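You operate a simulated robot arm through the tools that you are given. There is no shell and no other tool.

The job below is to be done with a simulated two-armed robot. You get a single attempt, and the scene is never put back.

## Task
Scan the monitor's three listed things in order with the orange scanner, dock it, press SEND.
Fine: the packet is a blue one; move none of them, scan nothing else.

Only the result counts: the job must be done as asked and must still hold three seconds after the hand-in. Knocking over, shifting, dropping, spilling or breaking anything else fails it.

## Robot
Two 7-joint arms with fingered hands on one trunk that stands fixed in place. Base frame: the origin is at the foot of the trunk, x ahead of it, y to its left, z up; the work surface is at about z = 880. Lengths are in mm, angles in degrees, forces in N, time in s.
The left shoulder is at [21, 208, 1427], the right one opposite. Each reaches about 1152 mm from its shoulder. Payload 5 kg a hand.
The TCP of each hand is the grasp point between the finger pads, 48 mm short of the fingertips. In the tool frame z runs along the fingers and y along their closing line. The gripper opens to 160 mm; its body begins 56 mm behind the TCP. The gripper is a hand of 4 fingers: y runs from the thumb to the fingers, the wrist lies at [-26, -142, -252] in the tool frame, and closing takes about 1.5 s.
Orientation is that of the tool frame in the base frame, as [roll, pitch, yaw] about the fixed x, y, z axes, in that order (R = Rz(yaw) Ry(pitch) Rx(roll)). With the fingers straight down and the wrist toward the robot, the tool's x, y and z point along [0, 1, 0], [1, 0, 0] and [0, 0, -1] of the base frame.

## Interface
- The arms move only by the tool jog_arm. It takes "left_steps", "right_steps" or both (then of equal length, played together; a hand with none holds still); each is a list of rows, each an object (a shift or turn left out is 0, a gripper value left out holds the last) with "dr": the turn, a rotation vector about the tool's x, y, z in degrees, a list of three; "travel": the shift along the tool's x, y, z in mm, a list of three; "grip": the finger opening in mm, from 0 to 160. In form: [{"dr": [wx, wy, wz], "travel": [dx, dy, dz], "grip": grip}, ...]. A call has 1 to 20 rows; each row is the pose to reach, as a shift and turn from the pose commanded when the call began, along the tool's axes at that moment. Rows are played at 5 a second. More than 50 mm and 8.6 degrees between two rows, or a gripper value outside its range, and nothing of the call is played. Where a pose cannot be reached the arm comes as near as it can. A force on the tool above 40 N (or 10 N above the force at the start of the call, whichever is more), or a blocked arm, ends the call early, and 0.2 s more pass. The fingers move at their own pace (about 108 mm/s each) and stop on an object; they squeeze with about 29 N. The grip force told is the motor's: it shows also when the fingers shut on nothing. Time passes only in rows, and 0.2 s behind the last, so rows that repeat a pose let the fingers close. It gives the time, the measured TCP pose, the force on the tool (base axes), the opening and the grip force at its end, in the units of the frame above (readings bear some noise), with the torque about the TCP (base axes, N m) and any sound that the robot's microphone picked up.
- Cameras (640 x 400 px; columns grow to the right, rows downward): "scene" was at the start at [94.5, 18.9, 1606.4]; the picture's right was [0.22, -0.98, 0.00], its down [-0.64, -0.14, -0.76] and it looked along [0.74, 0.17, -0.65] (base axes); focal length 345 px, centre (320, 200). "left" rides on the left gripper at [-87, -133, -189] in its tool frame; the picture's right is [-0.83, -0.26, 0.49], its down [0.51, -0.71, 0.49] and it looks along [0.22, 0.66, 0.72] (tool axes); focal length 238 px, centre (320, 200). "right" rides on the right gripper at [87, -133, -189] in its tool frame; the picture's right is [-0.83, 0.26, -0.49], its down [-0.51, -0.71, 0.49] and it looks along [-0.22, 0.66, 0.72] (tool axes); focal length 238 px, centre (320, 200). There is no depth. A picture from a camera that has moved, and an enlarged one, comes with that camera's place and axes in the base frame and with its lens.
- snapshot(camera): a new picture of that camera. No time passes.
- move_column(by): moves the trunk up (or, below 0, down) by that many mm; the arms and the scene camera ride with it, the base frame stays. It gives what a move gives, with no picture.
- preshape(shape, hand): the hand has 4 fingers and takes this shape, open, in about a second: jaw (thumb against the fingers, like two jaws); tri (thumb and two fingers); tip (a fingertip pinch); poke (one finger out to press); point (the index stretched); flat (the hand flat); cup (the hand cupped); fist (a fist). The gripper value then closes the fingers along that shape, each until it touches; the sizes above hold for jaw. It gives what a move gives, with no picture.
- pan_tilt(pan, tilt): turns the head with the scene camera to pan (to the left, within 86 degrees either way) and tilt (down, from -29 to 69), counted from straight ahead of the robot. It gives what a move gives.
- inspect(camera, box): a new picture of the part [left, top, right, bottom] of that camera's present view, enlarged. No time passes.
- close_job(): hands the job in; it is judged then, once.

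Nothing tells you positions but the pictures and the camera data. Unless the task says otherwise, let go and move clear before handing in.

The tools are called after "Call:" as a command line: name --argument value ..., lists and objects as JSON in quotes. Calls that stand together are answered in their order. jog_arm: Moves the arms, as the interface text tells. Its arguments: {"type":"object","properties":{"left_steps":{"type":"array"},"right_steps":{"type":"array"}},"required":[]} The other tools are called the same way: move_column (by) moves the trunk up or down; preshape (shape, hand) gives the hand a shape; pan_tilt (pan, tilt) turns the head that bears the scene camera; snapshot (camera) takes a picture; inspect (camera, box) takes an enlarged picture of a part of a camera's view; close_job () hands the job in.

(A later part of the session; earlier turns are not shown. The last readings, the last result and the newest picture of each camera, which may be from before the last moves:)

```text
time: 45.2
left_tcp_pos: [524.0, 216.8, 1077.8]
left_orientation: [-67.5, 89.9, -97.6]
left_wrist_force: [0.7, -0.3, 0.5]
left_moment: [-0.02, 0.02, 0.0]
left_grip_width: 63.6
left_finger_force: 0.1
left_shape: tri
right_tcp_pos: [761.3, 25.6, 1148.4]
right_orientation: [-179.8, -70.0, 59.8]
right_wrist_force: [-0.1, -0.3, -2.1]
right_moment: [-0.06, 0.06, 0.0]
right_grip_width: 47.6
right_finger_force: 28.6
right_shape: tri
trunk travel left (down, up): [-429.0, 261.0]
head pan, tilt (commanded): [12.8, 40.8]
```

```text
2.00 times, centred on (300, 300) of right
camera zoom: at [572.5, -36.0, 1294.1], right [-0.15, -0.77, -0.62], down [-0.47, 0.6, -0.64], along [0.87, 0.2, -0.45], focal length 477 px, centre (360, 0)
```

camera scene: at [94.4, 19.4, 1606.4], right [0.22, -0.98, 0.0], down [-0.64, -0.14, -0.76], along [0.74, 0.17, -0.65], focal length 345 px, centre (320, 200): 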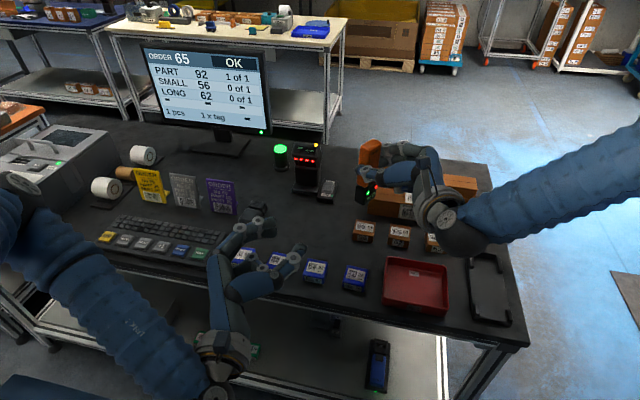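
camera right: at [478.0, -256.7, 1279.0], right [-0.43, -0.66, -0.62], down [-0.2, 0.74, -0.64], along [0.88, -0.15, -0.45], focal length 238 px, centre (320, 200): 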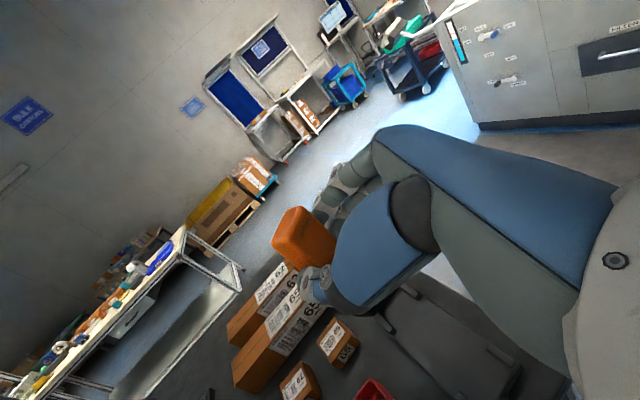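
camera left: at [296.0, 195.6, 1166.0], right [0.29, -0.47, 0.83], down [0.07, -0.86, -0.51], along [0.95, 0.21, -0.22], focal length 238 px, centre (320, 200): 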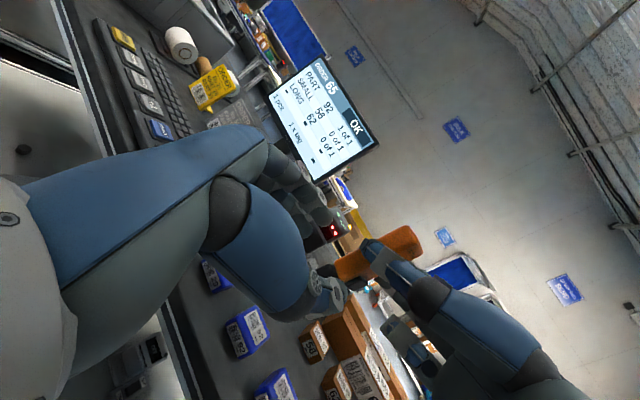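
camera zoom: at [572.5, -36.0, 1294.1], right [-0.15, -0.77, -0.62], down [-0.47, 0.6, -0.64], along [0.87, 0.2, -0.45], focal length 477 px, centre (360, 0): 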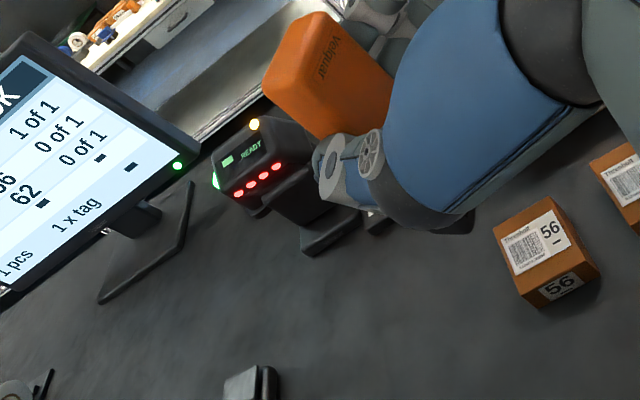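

The scanner shows "92 OK" and its head looks nearly above the label. I zoom closer to check whether the nose points exactly down onto barcode 56, and let a moment pass.

Call:
jog_arm --right_steps '[{"travel": [0, 0, 0]}, {"travel": [0, 0, 0]}, {"travel": [0, 0, 0]}]'

Call:
inspect --camera "scene" --box '[350, 130, 420, 220]'

Call:
inspect --camera "left" --box '[340, 260, 440, 360]'

Call:
inspect --camera "scene" --box '[140, 40, 280, 140]'

```text
time: 46.0
left_tcp_pos: [525.9, 216.6, 1078.9]
left_orientation: [150.7, 89.9, 120.7]
left_wrist_force: [-0.3, -0.8, 0.3]
left_moment: [0.03, -0.01, 0.03]
left_grip_width: 63.3
left_finger_force: 0.0
left_shape: tri
right_tcp_pos: [761.7, 26.8, 1148.8]
right_orientation: [-180.0, -70.0, 60.0]
right_wrist_force: [0.3, 0.3, -2.5]
right_moment: [-0.1, 0.04, 0.0]
right_grip_width: 47.5
right_finger_force: 28.8
right_shape: tri
trunk travel left (down, up): [-429.0, 261.0]
head pan, tilt (commanded): [12.8, 40.8]
```

```text
4.44 times, centred on (385, 175) of scene
camera zoom: at [94.7, 18.9, 1606.4], right [0.22, -0.98, 0.0], down [-0.64, -0.14, -0.76], along [0.74, 0.17, -0.65], focal length 1535 px, centre (31, 311)
```

zoom: 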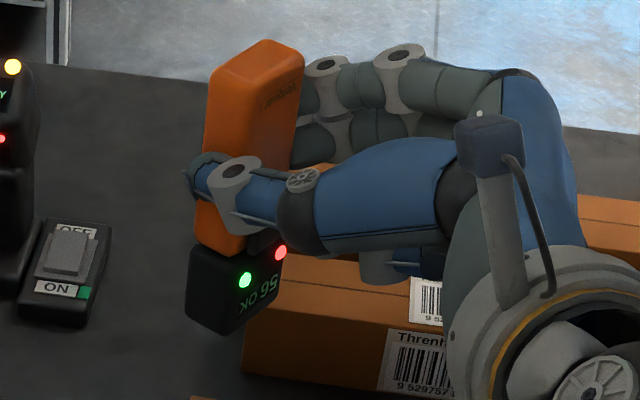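

```text
4.00 times, centred on (390, 310) of left
camera zoom: at [295.6, 195.5, 1166.0], right [0.29, -0.47, 0.83], down [0.07, -0.86, -0.51], along [0.95, 0.21, -0.22], focal length 953 px, centre (40, -240)
```

zoom: 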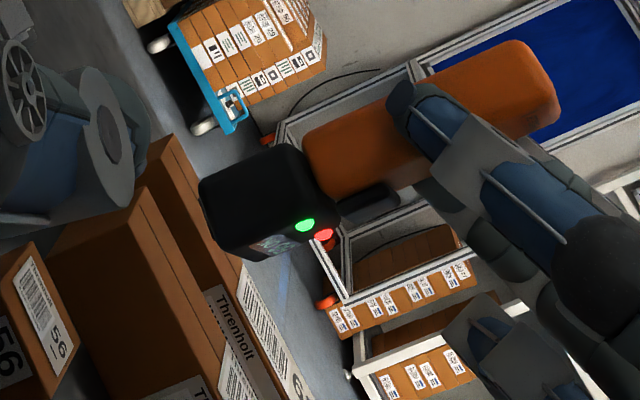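

```text
4.00 times, centred on (210, 90) of scene
camera zoom: at [94.7, 18.9, 1606.4], right [0.22, -0.98, 0.0], down [-0.64, -0.14, -0.76], along [0.74, 0.17, -0.65], focal length 1381 px, centre (760, 640)
```

zoom: 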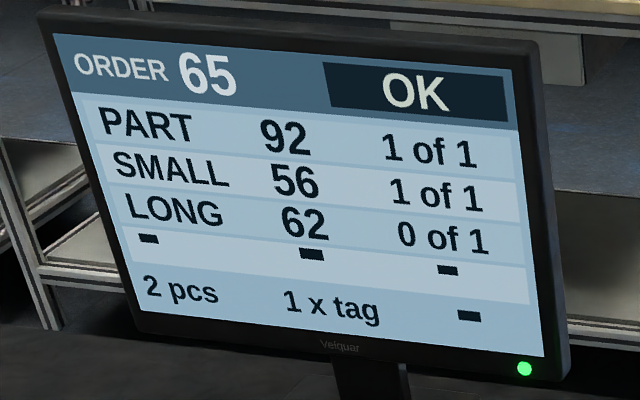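

Small 56 now reads 1 of 1 (2 pcs). Next I carry the nose past the left ends of the long cartons (y≈64, no labels there) out to x≈1037, then I'll slide right along carton 62 only.

Call:
jog_arm --right_steps '[{"travel": [5.4, 21.9, 12.4]}, {"travel": [10.8, 43.8, 24.8]}, {"travel": [16.1, 65.8, 37.2]}, {"travel": [21.5, 87.7, 49.6]}, {"travel": [26.9, 109.6, 62]}, {"travel": [32.3, 131.5, 74.4]}, {"travel": [37.7, 153.4, 86.8]}, {"travel": [43, 175.4, 99.2]}, {"travel": [48.4, 197.3, 111.6]}, {"travel": [53.8, 219.2, 124]}, {"travel": [53.8, 219.2, 124]}]'

Call:
snapshot --camera "scene"

Call:
inspect --camera "scene" --box '[340, 120, 490, 230]'

Call:
inspect --camera "right" --box '[200, 200, 440, 400]'

```text
time: 48.4
left_tcp_pos: [525.1, 216.7, 1079.7]
left_orientation: [-142.3, 89.9, -172.3]
left_wrist_force: [-0.8, -0.6, 0.5]
left_moment: [-0.01, 0.01, 0.02]
left_grip_width: 63.7
left_finger_force: 0.1
left_shape: tri
right_tcp_pos: [1018.8, 33.4, 1156.3]
right_orientation: [-180.0, -70.1, 60.0]
right_wrist_force: [0.0, -0.4, -2.1]
right_moment: [-0.1, 0.09, -0.01]
right_grip_width: 47.5
right_finger_force: 29.0
right_shape: tri
trunk travel left (down, up): [-429.0, 261.0]
head pan, tilt (commanded): [12.8, 40.8]
```

```text
taken
camera scene: at [94.2, 18.6, 1606.5], right [0.22, -0.98, 0.0], down [-0.64, -0.14, -0.76], along [0.74, 0.17, -0.65], focal length 345 px, centre (320, 200)
```

scene: 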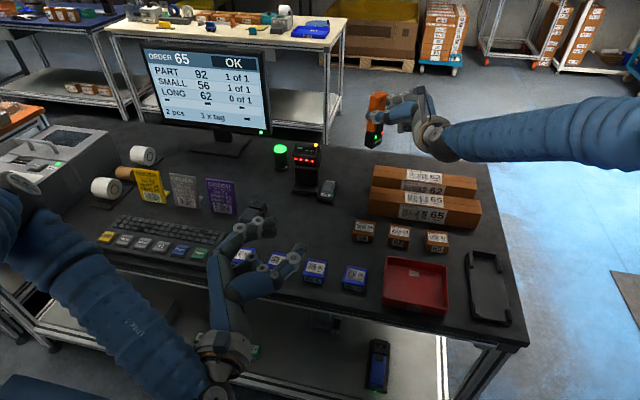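

```text
3.64 times, centred on (415, 175) of scene
camera zoom: at [94.2, 18.6, 1606.5], right [0.22, -0.98, 0.0], down [-0.64, -0.14, -0.76], along [0.74, 0.17, -0.65], focal length 1256 px, centre (-26, 291)
```

zoom: 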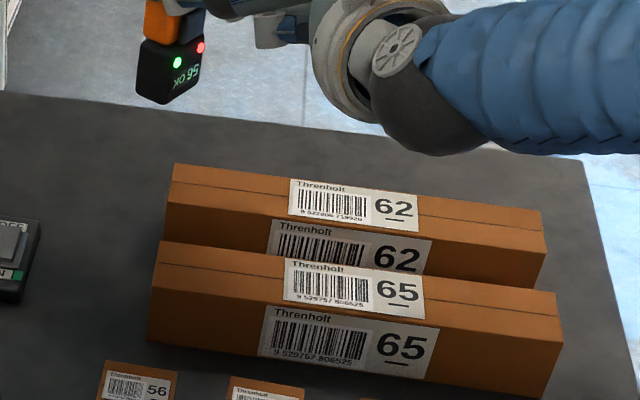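

```text
2.00 times, centred on (320, 300) of right
camera zoom: at [829.8, -28.4, 1301.9], right [-0.15, -0.77, -0.62], down [-0.47, 0.6, -0.64], along [0.87, 0.2, -0.45], focal length 477 px, centre (320, 0)
```

zoom: 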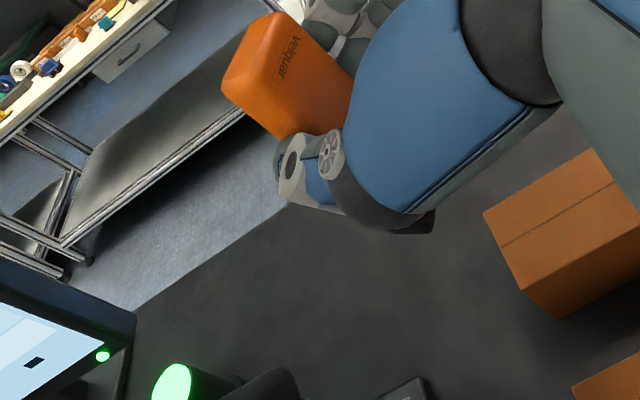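

The way is clear and I have a good view of label 62 (barcode centre about [1032, -94, 938]). I slide right along carton 62 onto it and dwell.

Call:
jog_arm --right_steps '[{"travel": [-5.8, 9.5, -16.2]}, {"travel": [-11.6, 19, -32.5]}, {"travel": [-17.4, 28.4, -48.8]}, {"travel": [-23.2, 37.9, -65]}, {"travel": [-29.1, 47.4, -81.2]}, {"travel": [-34.9, 56.9, -97.5]}, {"travel": [-40.7, 66.3, -113.8]}, {"travel": [-46.5, 75.8, -130]}, {"travel": [-46.5, 75.8, -130]}, {"travel": [-46.5, 75.8, -130]}, {"travel": [-46.5, 75.8, -130]}]'

Call:
snapshot --camera "scene"

Call:
inspect --camera "scene" --box '[340, 90, 490, 230]'

Call:
inspect --camera "scene" --box '[140, 40, 280, 140]'

```text
time: 50.8
left_tcp_pos: [525.9, 216.8, 1078.5]
left_orientation: [-147.8, 89.9, -178.0]
left_wrist_force: [-0.7, 1.3, -0.5]
left_moment: [0.01, 0.01, 0.0]
left_grip_width: 63.5
left_finger_force: 0.1
left_shape: tri
right_tcp_pos: [1015.3, -125.3, 1155.8]
right_orientation: [-179.9, -70.0, 59.9]
right_wrist_force: [-0.2, 1.1, -1.8]
right_moment: [-0.1, 0.02, -0.01]
right_grip_width: 47.6
right_finger_force: 28.8
right_shape: tri
trunk travel left (down, up): [-429.0, 261.0]
head pan, tilt (commanded): [12.8, 40.8]
```

```text
taken
camera scene: at [94.9, 19.0, 1606.4], right [0.22, -0.98, 0.0], down [-0.64, -0.14, -0.76], along [0.74, 0.17, -0.65], focal length 345 px, centre (320, 200)
```

scene: 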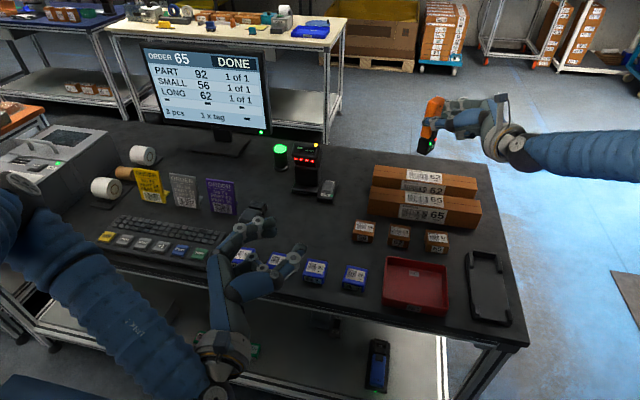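

```text
2.86 times, centred on (415, 160) of scene
camera zoom: at [94.9, 19.0, 1606.4], right [0.22, -0.98, 0.0], down [-0.64, -0.14, -0.76], along [0.74, 0.17, -0.65], focal length 987 px, centre (49, 314)
```

zoom: 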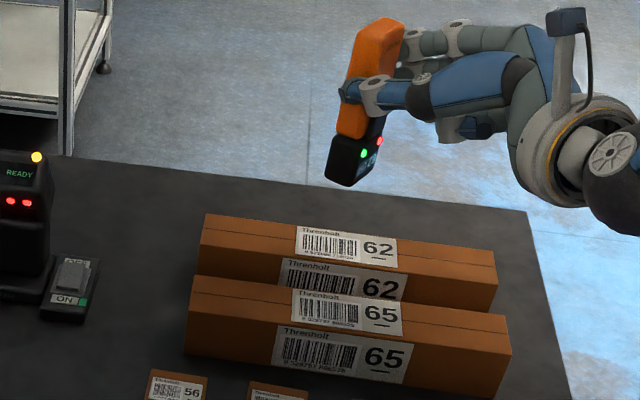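

```text
4.00 times, centred on (210, 90) of scene
camera zoom: at [94.9, 19.0, 1606.4], right [0.22, -0.98, 0.0], down [-0.64, -0.14, -0.76], along [0.74, 0.17, -0.65], focal length 1381 px, centre (760, 640)
```

zoom: 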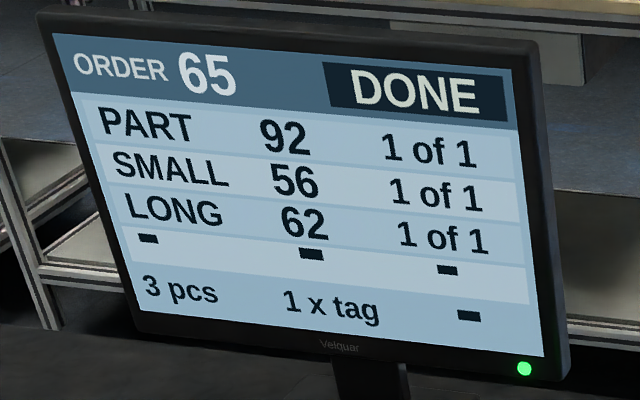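

The monitor says DONE with all three at 1 of 1. I leave by sliding right off the end of carton 62 and back along the table's right side, so nothing else passes under the nose.

Call:
jog_arm --right_steps '[{"travel": [-6, 10.8, -17.6]}, {"travel": [-12, 21.5, -35.3]}, {"travel": [-18, 32.2, -52.9]}, {"travel": [-24, 43, -70.6]}, {"travel": [-30, 53.8, -88.2]}, {"travel": [-36, 64.5, -105.8]}, {"travel": [-42, 75.2, -123.5]}, {"travel": [-48, 86, -141.1]}, {"travel": [-54, 96.8, -158.8]}, {"travel": [-59.9, 107.5, -176.4]}, {"travel": [-66.4, 79.4, -191.3]}, {"travel": [-72.9, 51.2, -206.3]}, {"travel": [-79.4, 23, -221.2]}, {"travel": [-85.9, -5.1, -236.2]}, {"travel": [-92.4, -33.2, -251.1]}, {"travel": [-98.9, -61.4, -266]}, {"travel": [-105.4, -89.6, -281]}, {"travel": [-111.9, -117.7, -295.9]}, {"travel": [-118.4, -145.8, -310.9]}, {"travel": [-124.9, -174, -325.8]}]'

Call:
snapshot --camera "scene"

Call:
inspect --camera "scene" --box '[440, 160, 600, 280]'

```text
time: 55.0
left_tcp_pos: [524.2, 215.7, 1079.5]
left_orientation: [16.9, 90.0, -13.2]
left_wrist_force: [-0.7, 0.4, -0.4]
left_moment: [0.01, 0.0, 0.04]
left_grip_width: 63.5
left_finger_force: 0.0
left_shape: tri
right_tcp_pos: [690.0, -338.2, 1152.9]
right_orientation: [179.9, -70.0, 60.1]
right_wrist_force: [0.1, 0.2, -1.9]
right_moment: [-0.1, 0.14, 0.0]
right_grip_width: 47.4
right_finger_force: 28.5
right_shape: tri
trunk travel left (down, up): [-429.0, 261.0]
head pan, tilt (commanded): [12.8, 40.8]
```

```text
taken
camera scene: at [93.0, 18.4, 1606.6], right [0.22, -0.98, 0.0], down [-0.64, -0.14, -0.76], along [0.74, 0.17, -0.65], focal length 345 px, centre (320, 200)
```

scene: 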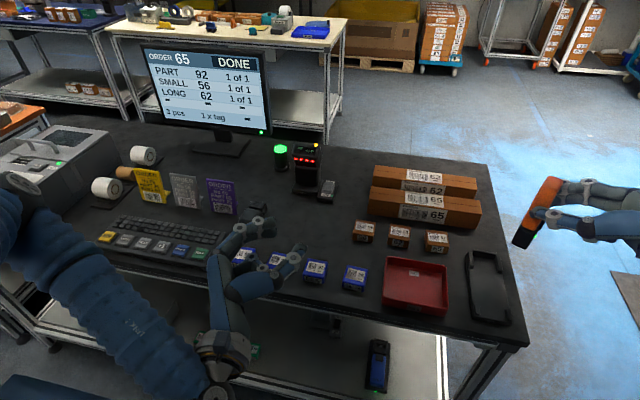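

```text
3.33 times, centred on (520, 220) of scene
camera zoom: at [93.0, 18.4, 1606.6], right [0.22, -0.98, 0.0], down [-0.64, -0.14, -0.76], along [0.74, 0.17, -0.65], focal length 1151 px, centre (-347, 133)
```

zoom: 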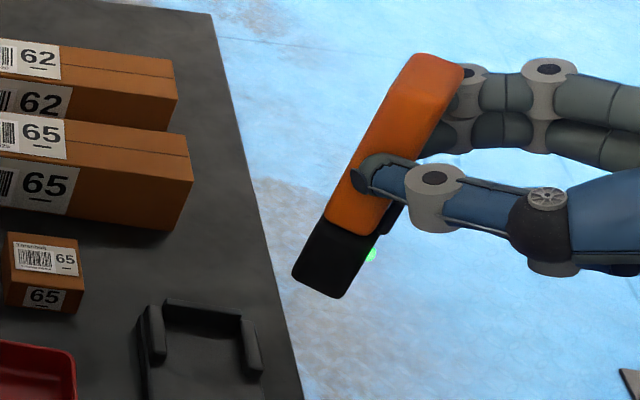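

Clear of all goods. I now level the scanner, pointing back-right away from everything.

Call:
jog_arm --right_steps '[{"dr": [0, -7.5, 0]}, {"dr": [0, -15, 0]}, {"dr": [0, -22.5, 0]}, {"dr": [0, -30, 0]}, {"dr": [0, -37.5, 0]}, {"dr": [0, -45, 0]}, {"dr": [0, -52.5, 0]}, {"dr": [0, -60, 0]}, {"dr": [0, -67.5, 0]}, {"dr": [0, -75, 0]}, {"dr": [0, -82.5, 0]}, {"dr": [0, -90, 0]}, {"dr": [0, -90, 0]}]'

Call:
snapshot --camera "scene"

```text
time: 57.8
left_tcp_pos: [524.6, 218.4, 1077.9]
left_orientation: [-133.4, 89.8, -163.4]
left_wrist_force: [0.2, 0.9, 0.5]
left_moment: [0.01, -0.01, -0.13]
left_grip_width: 63.4
left_finger_force: 0.0
left_shape: tri
right_tcp_pos: [690.8, -334.9, 1150.0]
right_orientation: [-179.6, 5.4, 60.2]
right_wrist_force: [0.1, 1.2, -1.0]
right_moment: [-0.06, -0.04, -0.02]
right_grip_width: 47.6
right_finger_force: 29.2
right_shape: tri
right hand out of reach, approached as far as the arm can: row 11, 12, 13
trunk travel left (down, up): [-429.0, 261.0]
head pan, tilt (commanded): [12.8, 40.8]
```

```text
taken
camera scene: at [94.5, 21.0, 1606.4], right [0.22, -0.98, 0.0], down [-0.64, -0.15, -0.76], along [0.74, 0.17, -0.65], focal length 345 px, centre (320, 200)
```

scene: 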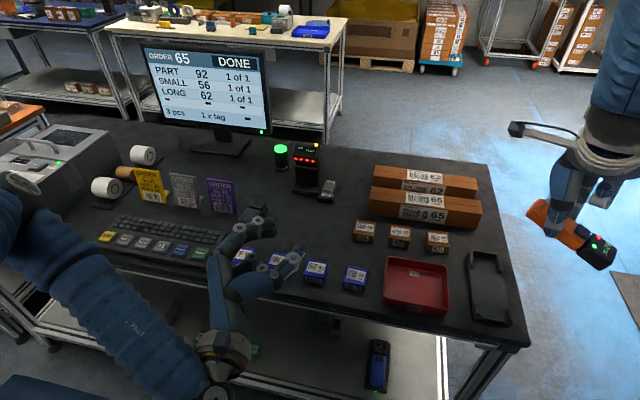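

The arm stopped at its limit with the nose still slightly down. I move back toward the dock and yaw toward pointing right, where this pose was reachable before.

Call:
jog_arm --right_steps '[{"dr": [-2.05, 0, -5.64], "travel": [7.4, -10.3, -2.7]}, {"dr": [-4.1, 0, -11.3], "travel": [14.8, -20.7, -5.4]}, {"dr": [-6.16, 0, -16.9], "travel": [22.3, -31, -8.1]}, {"dr": [-8.2, 0, -22.6], "travel": [29.7, -41.4, -10.8]}, {"dr": [-10.26, 0, -28.2], "travel": [37.1, -51.7, -13.5]}, {"dr": [-10.26, 0, -28.2], "travel": [37.1, -51.7, -13.5]}]'

Call:
snapshot --camera "scene"

```text
time: 59.2
left_tcp_pos: [526.4, 216.3, 1079.2]
left_orientation: [-81.9, 89.9, -111.9]
left_wrist_force: [0.6, 0.1, 0.3]
left_moment: [-0.02, -0.03, -0.01]
left_grip_width: 63.6
left_finger_force: 0.1
left_shape: tri
right_tcp_pos: [666.3, -280.7, 1161.0]
right_orientation: [173.1, 7.0, 88.6]
right_wrist_force: [0.1, 0.4, -2.3]
right_moment: [0.03, 0.04, 0.0]
right_grip_width: 47.5
right_finger_force: 29.0
right_shape: tri
trunk travel left (down, up): [-429.0, 261.0]
head pan, tilt (commanded): [12.8, 40.8]
```

```text
taken
camera scene: at [94.9, 19.0, 1606.4], right [0.22, -0.98, 0.0], down [-0.64, -0.14, -0.76], along [0.74, 0.17, -0.65], focal length 345 px, centre (320, 200)
```

scene: 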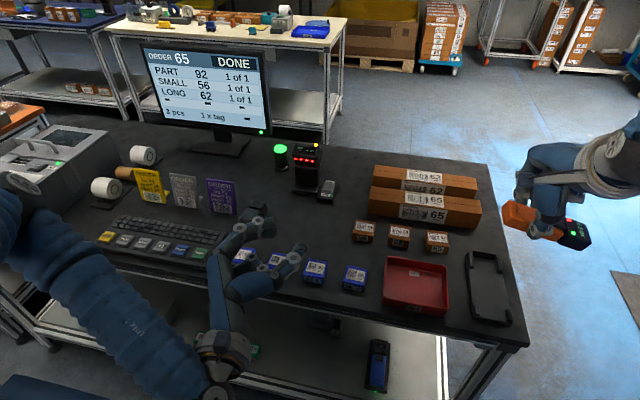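

The commanded pose was clipped at the limit, so a small tilt crept in. I correct the orientation back to level here.

Call:
jog_arm --right_steps '[{"dr": [2.2, -4.3, -0.7]}, {"dr": [4.4, -8.6, -1.4]}, {"dr": [6.54, -12.9, -2.14]}, {"dr": [6.54, -12.9, -2.14]}]'

```text
time: 60.2
left_tcp_pos: [524.6, 216.5, 1079.1]
left_orientation: [126.7, 89.9, 96.7]
left_wrist_force: [-0.6, 0.1, -0.4]
left_moment: [-0.01, 0.04, 0.04]
left_grip_width: 63.5
left_finger_force: 0.1
left_shape: tri
right_tcp_pos: [665.4, -282.4, 1162.1]
right_orientation: [-179.9, 19.9, 90.0]
right_wrist_force: [0.1, -0.2, -2.5]
right_moment: [0.17, 0.0, 0.01]
right_grip_width: 47.6
right_finger_force: 29.5
right_shape: tri
trunk travel left (down, up): [-429.0, 261.0]
head pan, tilt (commanded): [12.8, 40.8]
```

Level again. Now I yaw the scanner round over the open right side to point forward, ending above the dock.

Call:
jog_arm --right_steps '[{"dr": [-2.565, 0, -7.05], "travel": [3.4, -2.9, 6.9]}, {"dr": [-5.13, 0, -14.1], "travel": [6.9, -5.7, 13.8]}, {"dr": [-7.7, 0, -21.15], "travel": [10.3, -8.6, 20.7]}, {"dr": [-10.26, 0, -28.2], "travel": [13.7, -11.5, 27.6]}, {"dr": [-12.83, 0, -35.25], "travel": [17.2, -14.3, 34.5]}, {"dr": [-15.39, 0, -42.3], "travel": [20.6, -17.2, 41.4]}, {"dr": [-17.96, 0, -49.35], "travel": [24, -20.1, 48.4]}, {"dr": [-20.52, 0, -56.4], "travel": [27.5, -22.9, 55.3]}, {"dr": [-23.09, 0, -63.45], "travel": [30.9, -25.8, 62.2]}, {"dr": [-25.65, 0, -70.5], "travel": [34.3, -28.7, 69.1]}, {"dr": [-28.22, 0, -77.55], "travel": [37.8, -31.5, 76]}, {"dr": [-30.78, 0, -84.6], "travel": [41.2, -34.4, 82.9]}, {"dr": [-30.78, 0, -84.6], "travel": [41.2, -34.4, 82.9]}]'

Call:
snapshot --camera "scene"

Call:
inspect --camera "scene" --box '[440, 180, 560, 330]'

Call:
inspect --camera "right" --box '[200, 150, 400, 300]'

```text
time: 63.0
left_tcp_pos: [524.4, 215.4, 1079.9]
left_orientation: [13.6, 89.9, -16.5]
left_wrist_force: [0.2, -0.5, 0.2]
left_moment: [-0.01, 0.03, -0.01]
left_grip_width: 63.5
left_finger_force: 0.1
left_shape: tri
right_tcp_pos: [629.4, -269.9, 1070.8]
right_orientation: [179.9, 19.9, -180.0]
right_wrist_force: [-1.1, -0.4, -2.2]
right_moment: [-0.03, 0.04, 0.02]
right_grip_width: 47.3
right_finger_force: 29.1
right_shape: tri
trunk travel left (down, up): [-429.0, 261.0]
head pan, tilt (commanded): [12.8, 40.8]
```

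```text
taken
camera scene: at [94.1, 18.5, 1606.5], right [0.22, -0.98, 0.0], down [-0.64, -0.14, -0.76], along [0.74, 0.17, -0.65], focal length 345 px, centre (320, 200)
```

scene: 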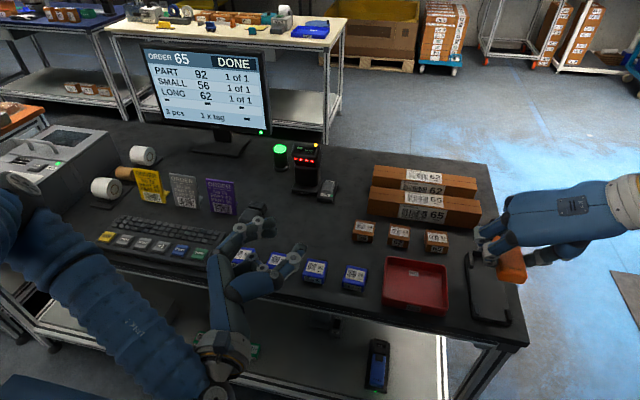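

```text
2.67 times, centred on (500, 255) of scene
camera zoom: at [94.1, 18.5, 1606.5], right [0.22, -0.98, 0.0], down [-0.64, -0.14, -0.76], along [0.74, 0.17, -0.65], focal length 921 px, centre (-160, 53)
```

zoom: 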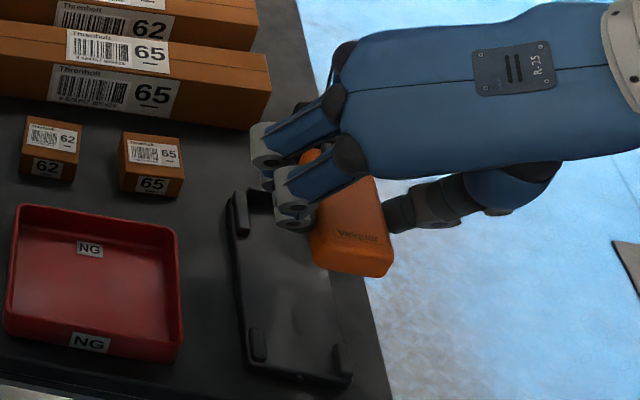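

```text
2.67 times, centred on (300, 225) of right
camera zoom: at [483.3, -404.0, 1218.2], right [0.62, 0.26, 0.74], down [0.64, -0.71, -0.29], along [0.45, 0.66, -0.6], focal length 636 px, centre (373, 133)
```

zoom: 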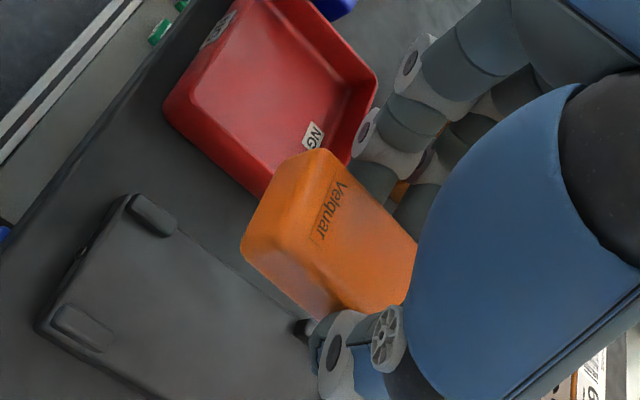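

The scanner sits in the hand just as when I lifted it, and it's above the dock pointing forward. I lower it to about 45 mm above its seat and check alignment with the cradle posts.

Call:
jog_arm --right_steps '[{"travel": [4, 0, 12]}, {"travel": [9, 0, 25]}, {"travel": [14, 0, 39]}, {"travel": [19, -0.3, 53]}, {"travel": [23.5, -0.5, 66]}, {"travel": [26.6, -0.5, 75.5]}, {"travel": [26.6, -0.5, 75.5]}, {"travel": [26.6, -0.5, 75.5]}]'

Call:
inspect --camera "scene" --box '[450, 230, 550, 330]'

Call:
inspect --camera "right" --box '[220, 170, 380, 300]'

Call:
snapshot --camera "right"

```text
time: 64.8
left_tcp_pos: [525.5, 216.3, 1079.3]
left_orientation: [-170.3, 89.9, 159.8]
left_wrist_force: [0.0, -0.2, 0.1]
left_moment: [0.0, -0.01, 0.01]
left_grip_width: 63.4
left_finger_force: 0.0
left_shape: tri
right_tcp_pos: [629.8, -270.6, 990.2]
right_orientation: [180.0, 19.8, 179.9]
right_wrist_force: [0.5, -0.5, -2.0]
right_moment: [0.01, 0.12, -0.03]
right_grip_width: 47.6
right_finger_force: 29.0
right_shape: tri
trunk travel left (down, up): [-429.0, 261.0]
head pan, tilt (commanded): [12.8, 40.8]
```

```text
4.00 times, centred on (500, 280) of scene
camera zoom: at [94.8, 18.6, 1606.4], right [0.22, -0.98, 0.0], down [-0.64, -0.14, -0.76], along [0.74, 0.17, -0.65], focal length 1381 px, centre (-400, -120)
```

zoom: 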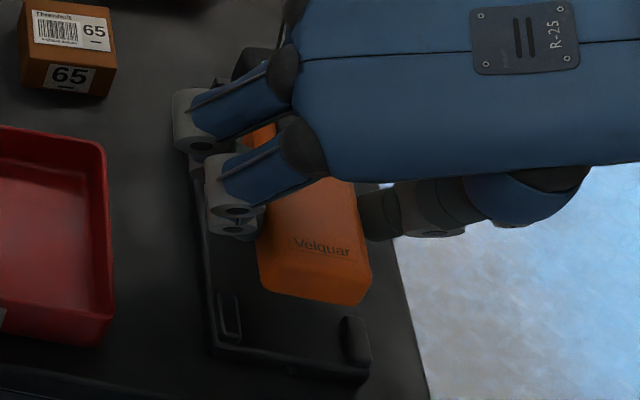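

```text
3.08 times, centred on (300, 235) of right
camera zoom: at [484.4, -403.8, 1136.6], right [0.62, 0.26, 0.74], down [0.64, -0.71, -0.29], along [0.45, 0.66, -0.6], focal length 733 px, centre (382, 92)
```

zoom: 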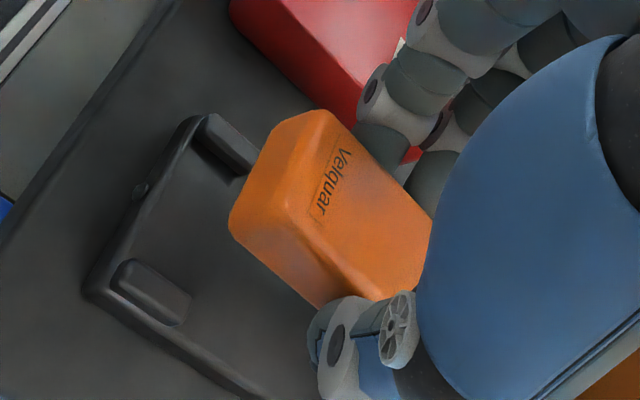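

```text
taken
camera right: at [484.4, -403.8, 1136.6], right [0.62, 0.26, 0.74], down [0.64, -0.71, -0.29], along [0.45, 0.66, -0.6], focal length 238 px, centre (320, 200)
```

right: 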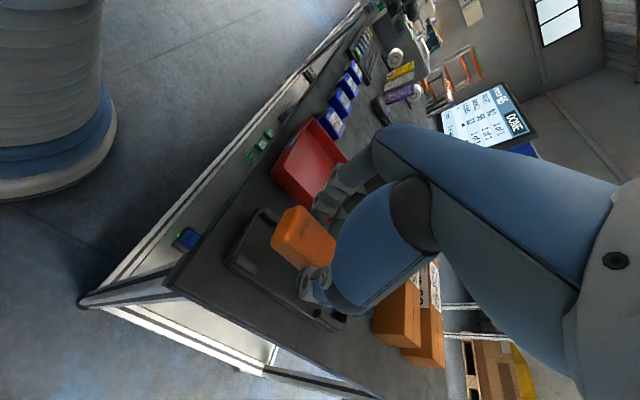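

Position repeats the pick-up pose within half a millimetre. I lower slowly into the cradle, watching the forces.

Call:
jog_arm --right_steps '[{"travel": [2.4, 0.2, 7]}, {"travel": [4.9, 0.3, 14]}, {"travel": [7.3, 0.3, 20.5]}, {"travel": [9.4, 0.3, 26.5]}, {"travel": [11.1, 0.3, 31.2]}, {"travel": [12.7, 0.3, 35.8]}, {"travel": [12.7, 0.3, 35.8]}]'

Call:
inspect --camera "right" --box '[220, 170, 380, 300]'

Call:
inspect --camera "scene" --box '[450, 230, 550, 320]'

```text
time: 66.4
left_tcp_pos: [524.0, 216.7, 1080.2]
left_orientation: [-51.6, 89.8, -81.7]
left_wrist_force: [-0.3, 0.2, 0.2]
left_moment: [-0.01, 0.02, 0.01]
left_grip_width: 63.7
left_finger_force: 0.1
left_shape: tri
right_tcp_pos: [633.6, -270.0, 955.3]
right_orientation: [179.8, 20.2, 179.9]
right_wrist_force: [-1.6, -2.1, 20.2]
right_moment: [0.3, -0.04, -0.06]
right_grip_width: 48.3
right_finger_force: 28.9
right_shape: tri
trunk travel left (down, up): [-429.0, 261.0]
head pan, tilt (commanded): [12.8, 40.8]
```

```text
3.08 times, centred on (300, 235) of right
camera zoom: at [485.4, -403.3, 1101.4], right [0.62, 0.26, 0.74], down [0.64, -0.71, -0.29], along [0.45, 0.66, -0.6], focal length 733 px, centre (382, 92)
```

zoom: 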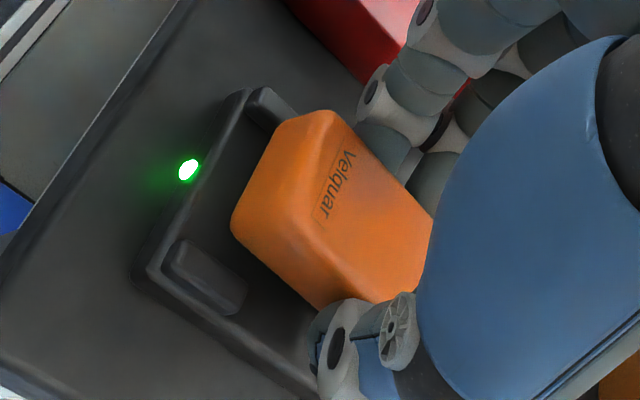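

```text
4.44 times, centred on (500, 275) of scene
camera zoom: at [92.9, 19.1, 1606.7], right [0.22, -0.98, 0.0], down [-0.64, -0.14, -0.76], along [0.74, 0.17, -0.65], focal length 1535 px, centre (-480, -133)
```

zoom: 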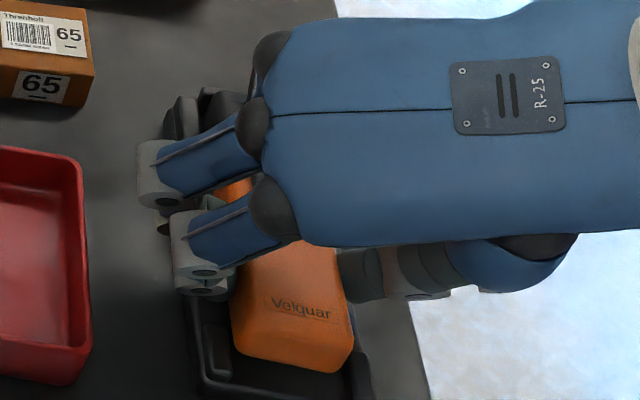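

The dock lamp turned green, but the arm feels 20 N from below about 7 mm too high, so an edge is catching. I look closely before adjusting.

Call:
inspect --camera "scene" --box '[470, 240, 520, 280]'

Call:
inspect --camera "right" --box '[240, 190, 340, 280]'

Call:
inspect --camera "scene" --box '[490, 290, 540, 325]'

```text
10.00 times, centred on (495, 260) of scene
camera zoom: at [92.9, 19.1, 1606.7], right [0.22, -0.98, 0.0], down [-0.64, -0.14, -0.76], along [0.74, 0.17, -0.65], focal length 3453 px, centre (-1430, -400)
```

zoom: 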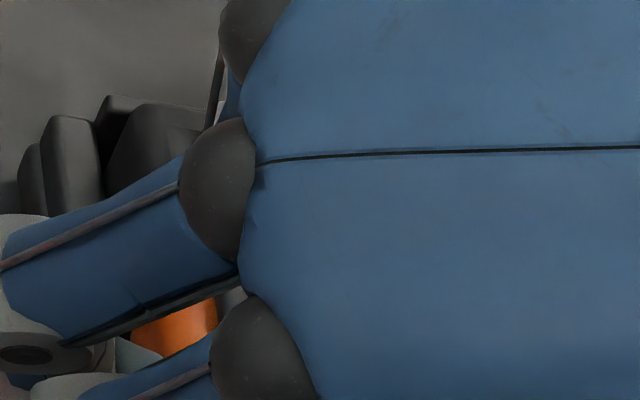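

```text
4.44 times, centred on (290, 235) of right
camera zoom: at [485.4, -403.3, 1101.4], right [0.62, 0.26, 0.74], down [0.64, -0.71, -0.29], along [0.45, 0.66, -0.6], focal length 1059 px, centre (453, 44)
```

zoom: 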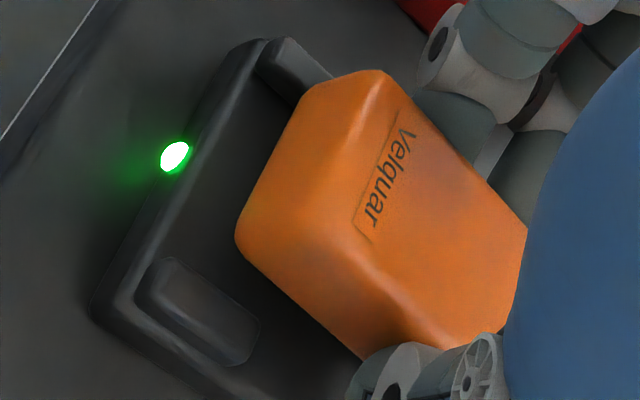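

```text
11.43 times, centred on (515, 308) of scene
camera zoom: at [92.9, 19.1, 1606.7], right [0.22, -0.98, 0.0], down [-0.64, -0.14, -0.76], along [0.74, 0.17, -0.65], focal length 3946 px, centre (-1909, -1029)
```

zoom: 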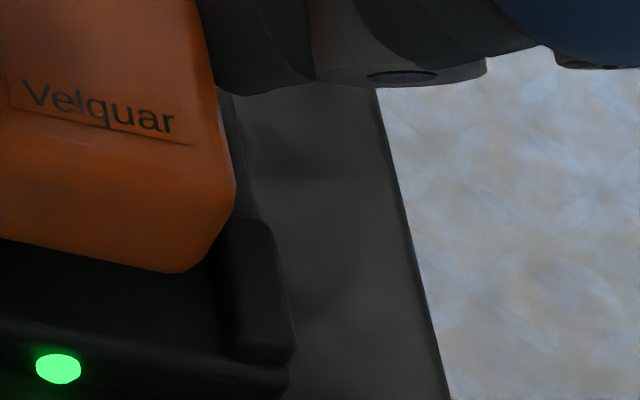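

Triangulating the lettering, the scanner is about 3 mm too far left and so rests on the left post. I lift 12 mm, shift 3 mm right, and re-measure.

Call:
jog_arm --right_steps '[{"travel": [-2.2, 0, -6]}, {"travel": [-4.4, 0, -12]}, {"travel": [-5.5, -1.5, -15]}, {"travel": [-5.5, -3, -15]}, {"travel": [-5.5, -3, -15]}, {"travel": [-5.5, -3, -15]}]'

Call:
inspect --camera "right" --box '[240, 190, 340, 280]'

Call:
inspect --camera "scene" --box '[480, 280, 540, 325]'

```text
time: 67.8
left_tcp_pos: [525.1, 216.8, 1079.4]
left_orientation: [-9.6, 89.9, -39.5]
left_wrist_force: [0.5, -0.8, -0.2]
left_moment: [-0.02, -0.01, -0.02]
left_grip_width: 63.5
left_finger_force: 0.1
left_shape: tri
right_tcp_pos: [631.8, -274.2, 968.5]
right_orientation: [179.8, 19.9, 179.9]
right_wrist_force: [-0.4, 3.2, -3.8]
right_moment: [0.1, 0.16, 0.24]
right_grip_width: 47.6
right_finger_force: 29.1
right_shape: tri
trunk travel left (down, up): [-429.0, 261.0]
head pan, tilt (commanded): [12.8, 40.8]
```

```text
4.44 times, centred on (290, 235) of right
camera zoom: at [485.4, -407.1, 1115.3], right [0.62, 0.26, 0.74], down [0.64, -0.71, -0.29], along [0.45, 0.66, -0.6], focal length 1059 px, centre (453, 44)
```

zoom: 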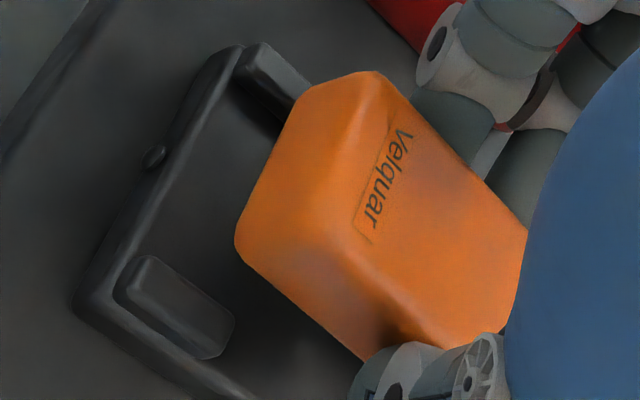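

```text
8.89 times, centred on (510, 302) of scene
camera zoom: at [94.5, 18.8, 1606.4], right [0.22, -0.98, 0.0], down [-0.64, -0.14, -0.76], along [0.74, 0.17, -0.65], focal length 3069 px, centre (-1369, -711)
```

zoom: 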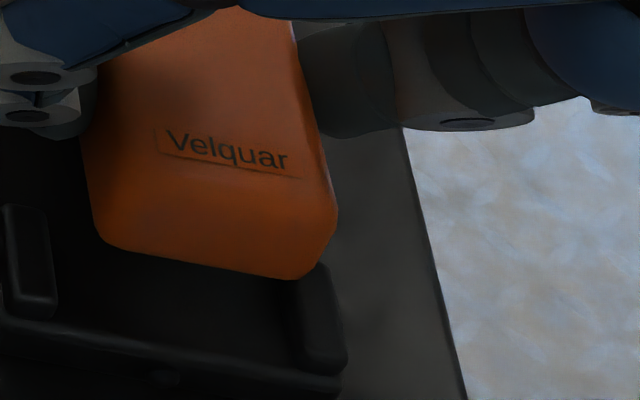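

Now the lettering is within about half a millimetre of its original place sideways. I nudge 0.5 mm left and 0.5 mm forward, then lower in small steps.

Call:
jog_arm --right_steps '[{"travel": [-1.4, 0.6, -3.8]}, {"travel": [-1.8, 0.6, -3.6]}, {"travel": [0.2, 0.6, 2]}, {"travel": [1.9, 0.6, 6.5]}, {"travel": [3.2, 0.6, 10]}, {"travel": [3.2, 0.6, 10]}]'

Call:
inspect --camera "right" --box '[240, 190, 340, 280]'

Call:
inspect --camera "scene" --box '[480, 280, 540, 325]'

```text
time: 69.2
left_tcp_pos: [524.9, 216.5, 1078.0]
left_orientation: [-121.5, 90.0, -151.6]
left_wrist_force: [0.4, 0.1, -0.1]
left_moment: [-0.03, 0.0, -0.01]
left_grip_width: 63.4
left_finger_force: 0.1
left_shape: tri
right_tcp_pos: [632.6, -274.7, 958.3]
right_orientation: [179.8, 20.0, -180.0]
right_wrist_force: [-2.3, 0.8, 3.1]
right_moment: [-0.17, -0.3, -0.03]
right_grip_width: 48.0
right_finger_force: 28.8
right_shape: tri
trunk travel left (down, up): [-429.0, 261.0]
head pan, tilt (commanded): [12.8, 40.8]
```

```text
4.44 times, centred on (290, 235) of right
camera zoom: at [485.0, -406.1, 1105.8], right [0.62, 0.26, 0.74], down [0.64, -0.71, -0.29], along [0.45, 0.66, -0.6], focal length 1059 px, centre (453, 44)
```

zoom: 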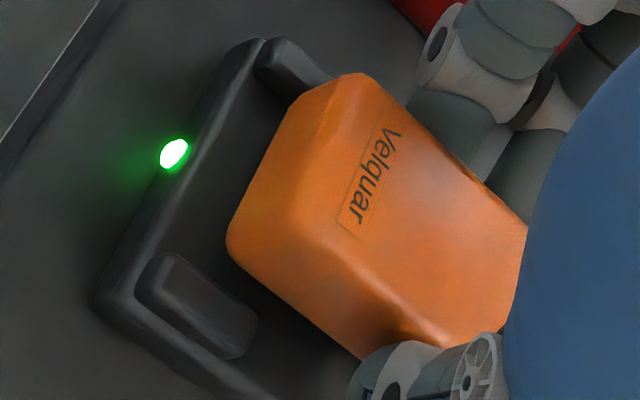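

```text
8.89 times, centred on (510, 302) of scene
camera zoom: at [93.9, 18.9, 1606.5], right [0.22, -0.98, 0.0], down [-0.64, -0.14, -0.76], along [0.74, 0.17, -0.65], focal length 3069 px, centre (-1369, -711)
```

zoom: 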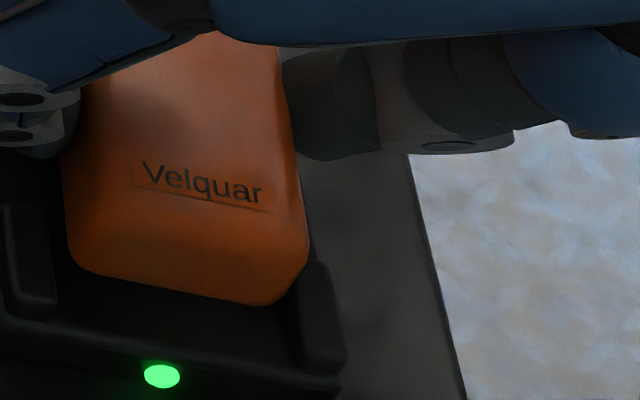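

Now the push is only 3 N but it is still about 9 mm high. I compare the same close-up views I took when it was docked.

Call:
inspect --camera "scene" --box '[462, 245, 512, 285]'

Call:
inspect --camera "scene" --box '[462, 280, 522, 330]'

Call:
inspect --camera "right" --box '[220, 170, 380, 300]'

Call:
snapshot --camera "left"

```text
10.00 times, centred on (487, 265) of scene
camera zoom: at [93.9, 18.9, 1606.5], right [0.22, -0.98, 0.0], down [-0.64, -0.14, -0.76], along [0.74, 0.17, -0.65], focal length 3453 px, centre (-1350, -450)
```

zoom: 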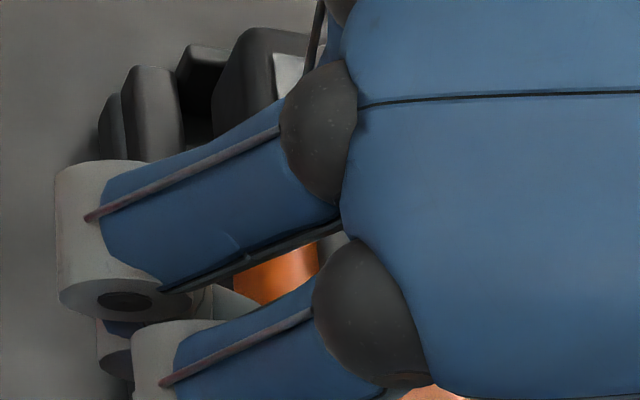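

```text
8.00 times, centred on (492, 305) of scene
camera zoom: at [93.9, 18.9, 1606.5], right [0.22, -0.98, 0.0], down [-0.64, -0.14, -0.76], along [0.74, 0.17, -0.65], focal length 2762 px, centre (-1056, -640)
```

zoom: 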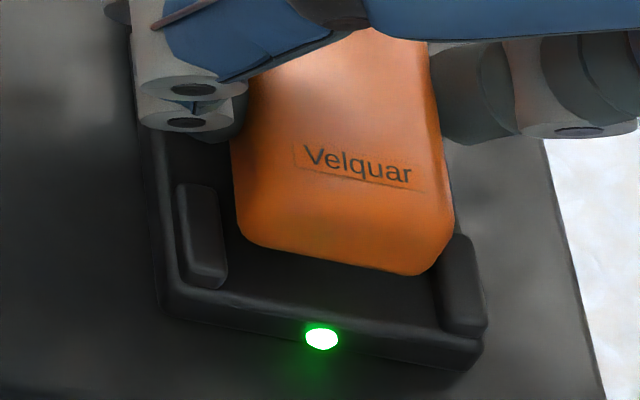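

```text
3.08 times, centred on (300, 235) of right
camera zoom: at [485.0, -406.1, 1105.8], right [0.62, 0.26, 0.74], down [0.64, -0.71, -0.29], along [0.45, 0.66, -0.6], focal length 733 px, centre (382, 92)
```

zoom: 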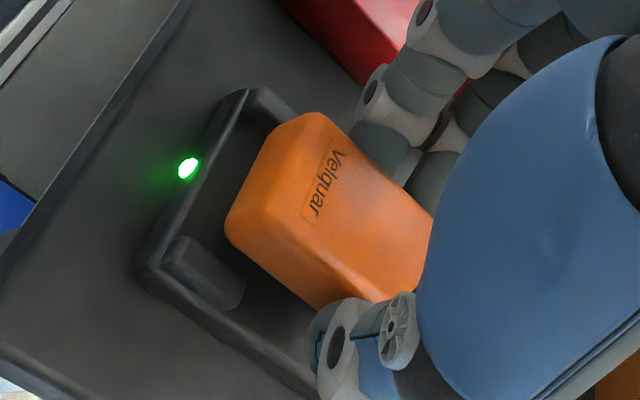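

```text
taken
camera left: at [295.0, 195.5, 1166.2], right [0.29, -0.47, 0.83], down [0.07, -0.86, -0.51], along [0.95, 0.21, -0.22], focal length 238 px, centre (320, 200)
```

left: 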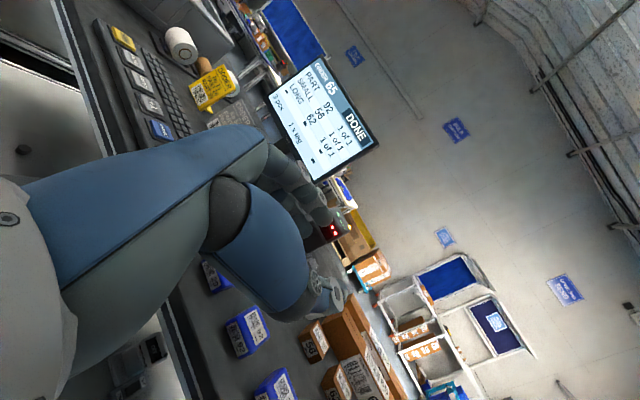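

The handle's underside seems to rest on the left rear post, being about 1.5 mm too far left and 2 mm back. I lift 3 mm, shift 1.5 mm right and 1.5 mm forward, and lower again gently.

Call:
jog_arm --right_steps '[{"travel": [-1, 0, -2.8]}, {"travel": [-2.4, -0.8, -2.3]}, {"travel": [-2.4, -1.5, -2.3]}, {"travel": [-0.4, -1.5, 3.3]}, {"travel": [0.3, -1.5, 5.2]}, {"travel": [0.3, -1.5, 5.2]}]'

Call:
inspect --camera "scene" --box '[462, 280, 522, 330]'

Call:
inspect --camera "right" --box '[220, 170, 380, 300]'

```text
time: 70.6
left_tcp_pos: [524.9, 217.4, 1079.9]
left_orientation: [19.7, 89.9, -10.4]
left_wrist_force: [-0.1, -0.6, -0.5]
left_moment: [0.01, 0.03, -0.01]
left_grip_width: 63.9
left_finger_force: 0.0
left_shape: tri
right_tcp_pos: [633.1, -274.7, 953.7]
right_orientation: [180.0, 20.1, 179.8]
right_wrist_force: [-4.1, -0.7, 15.5]
right_moment: [-0.19, -0.43, -0.08]
right_grip_width: 48.5
right_finger_force: 28.7
right_shape: tri
trunk travel left (down, up): [-429.0, 261.0]
head pan, tilt (commanded): [12.8, 40.8]
```

```text
8.00 times, centred on (492, 305) of scene
camera zoom: at [93.0, 19.0, 1606.7], right [0.22, -0.98, 0.0], down [-0.64, -0.14, -0.76], along [0.74, 0.17, -0.65], focal length 2762 px, centre (-1056, -640)
```

zoom: 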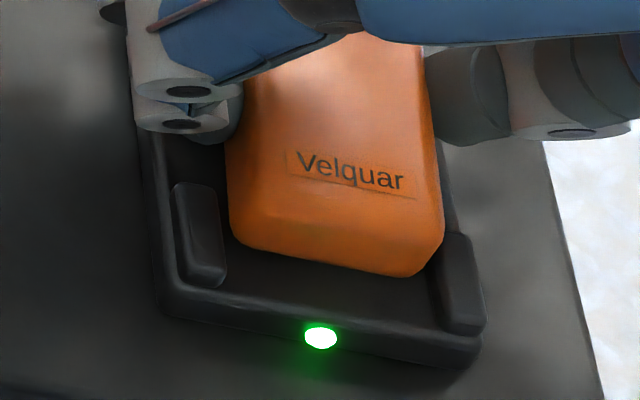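

```text
3.08 times, centred on (300, 235) of right
camera zoom: at [487.0, -406.5, 1101.0], right [0.62, 0.26, 0.74], down [0.64, -0.71, -0.29], along [0.45, 0.66, -0.6], focal length 733 px, centre (382, 92)
```

zoom: 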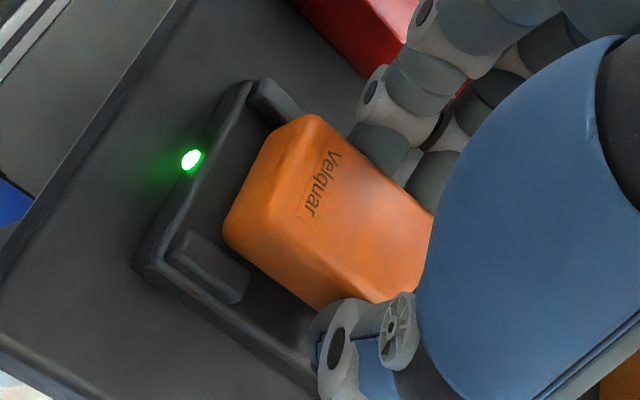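

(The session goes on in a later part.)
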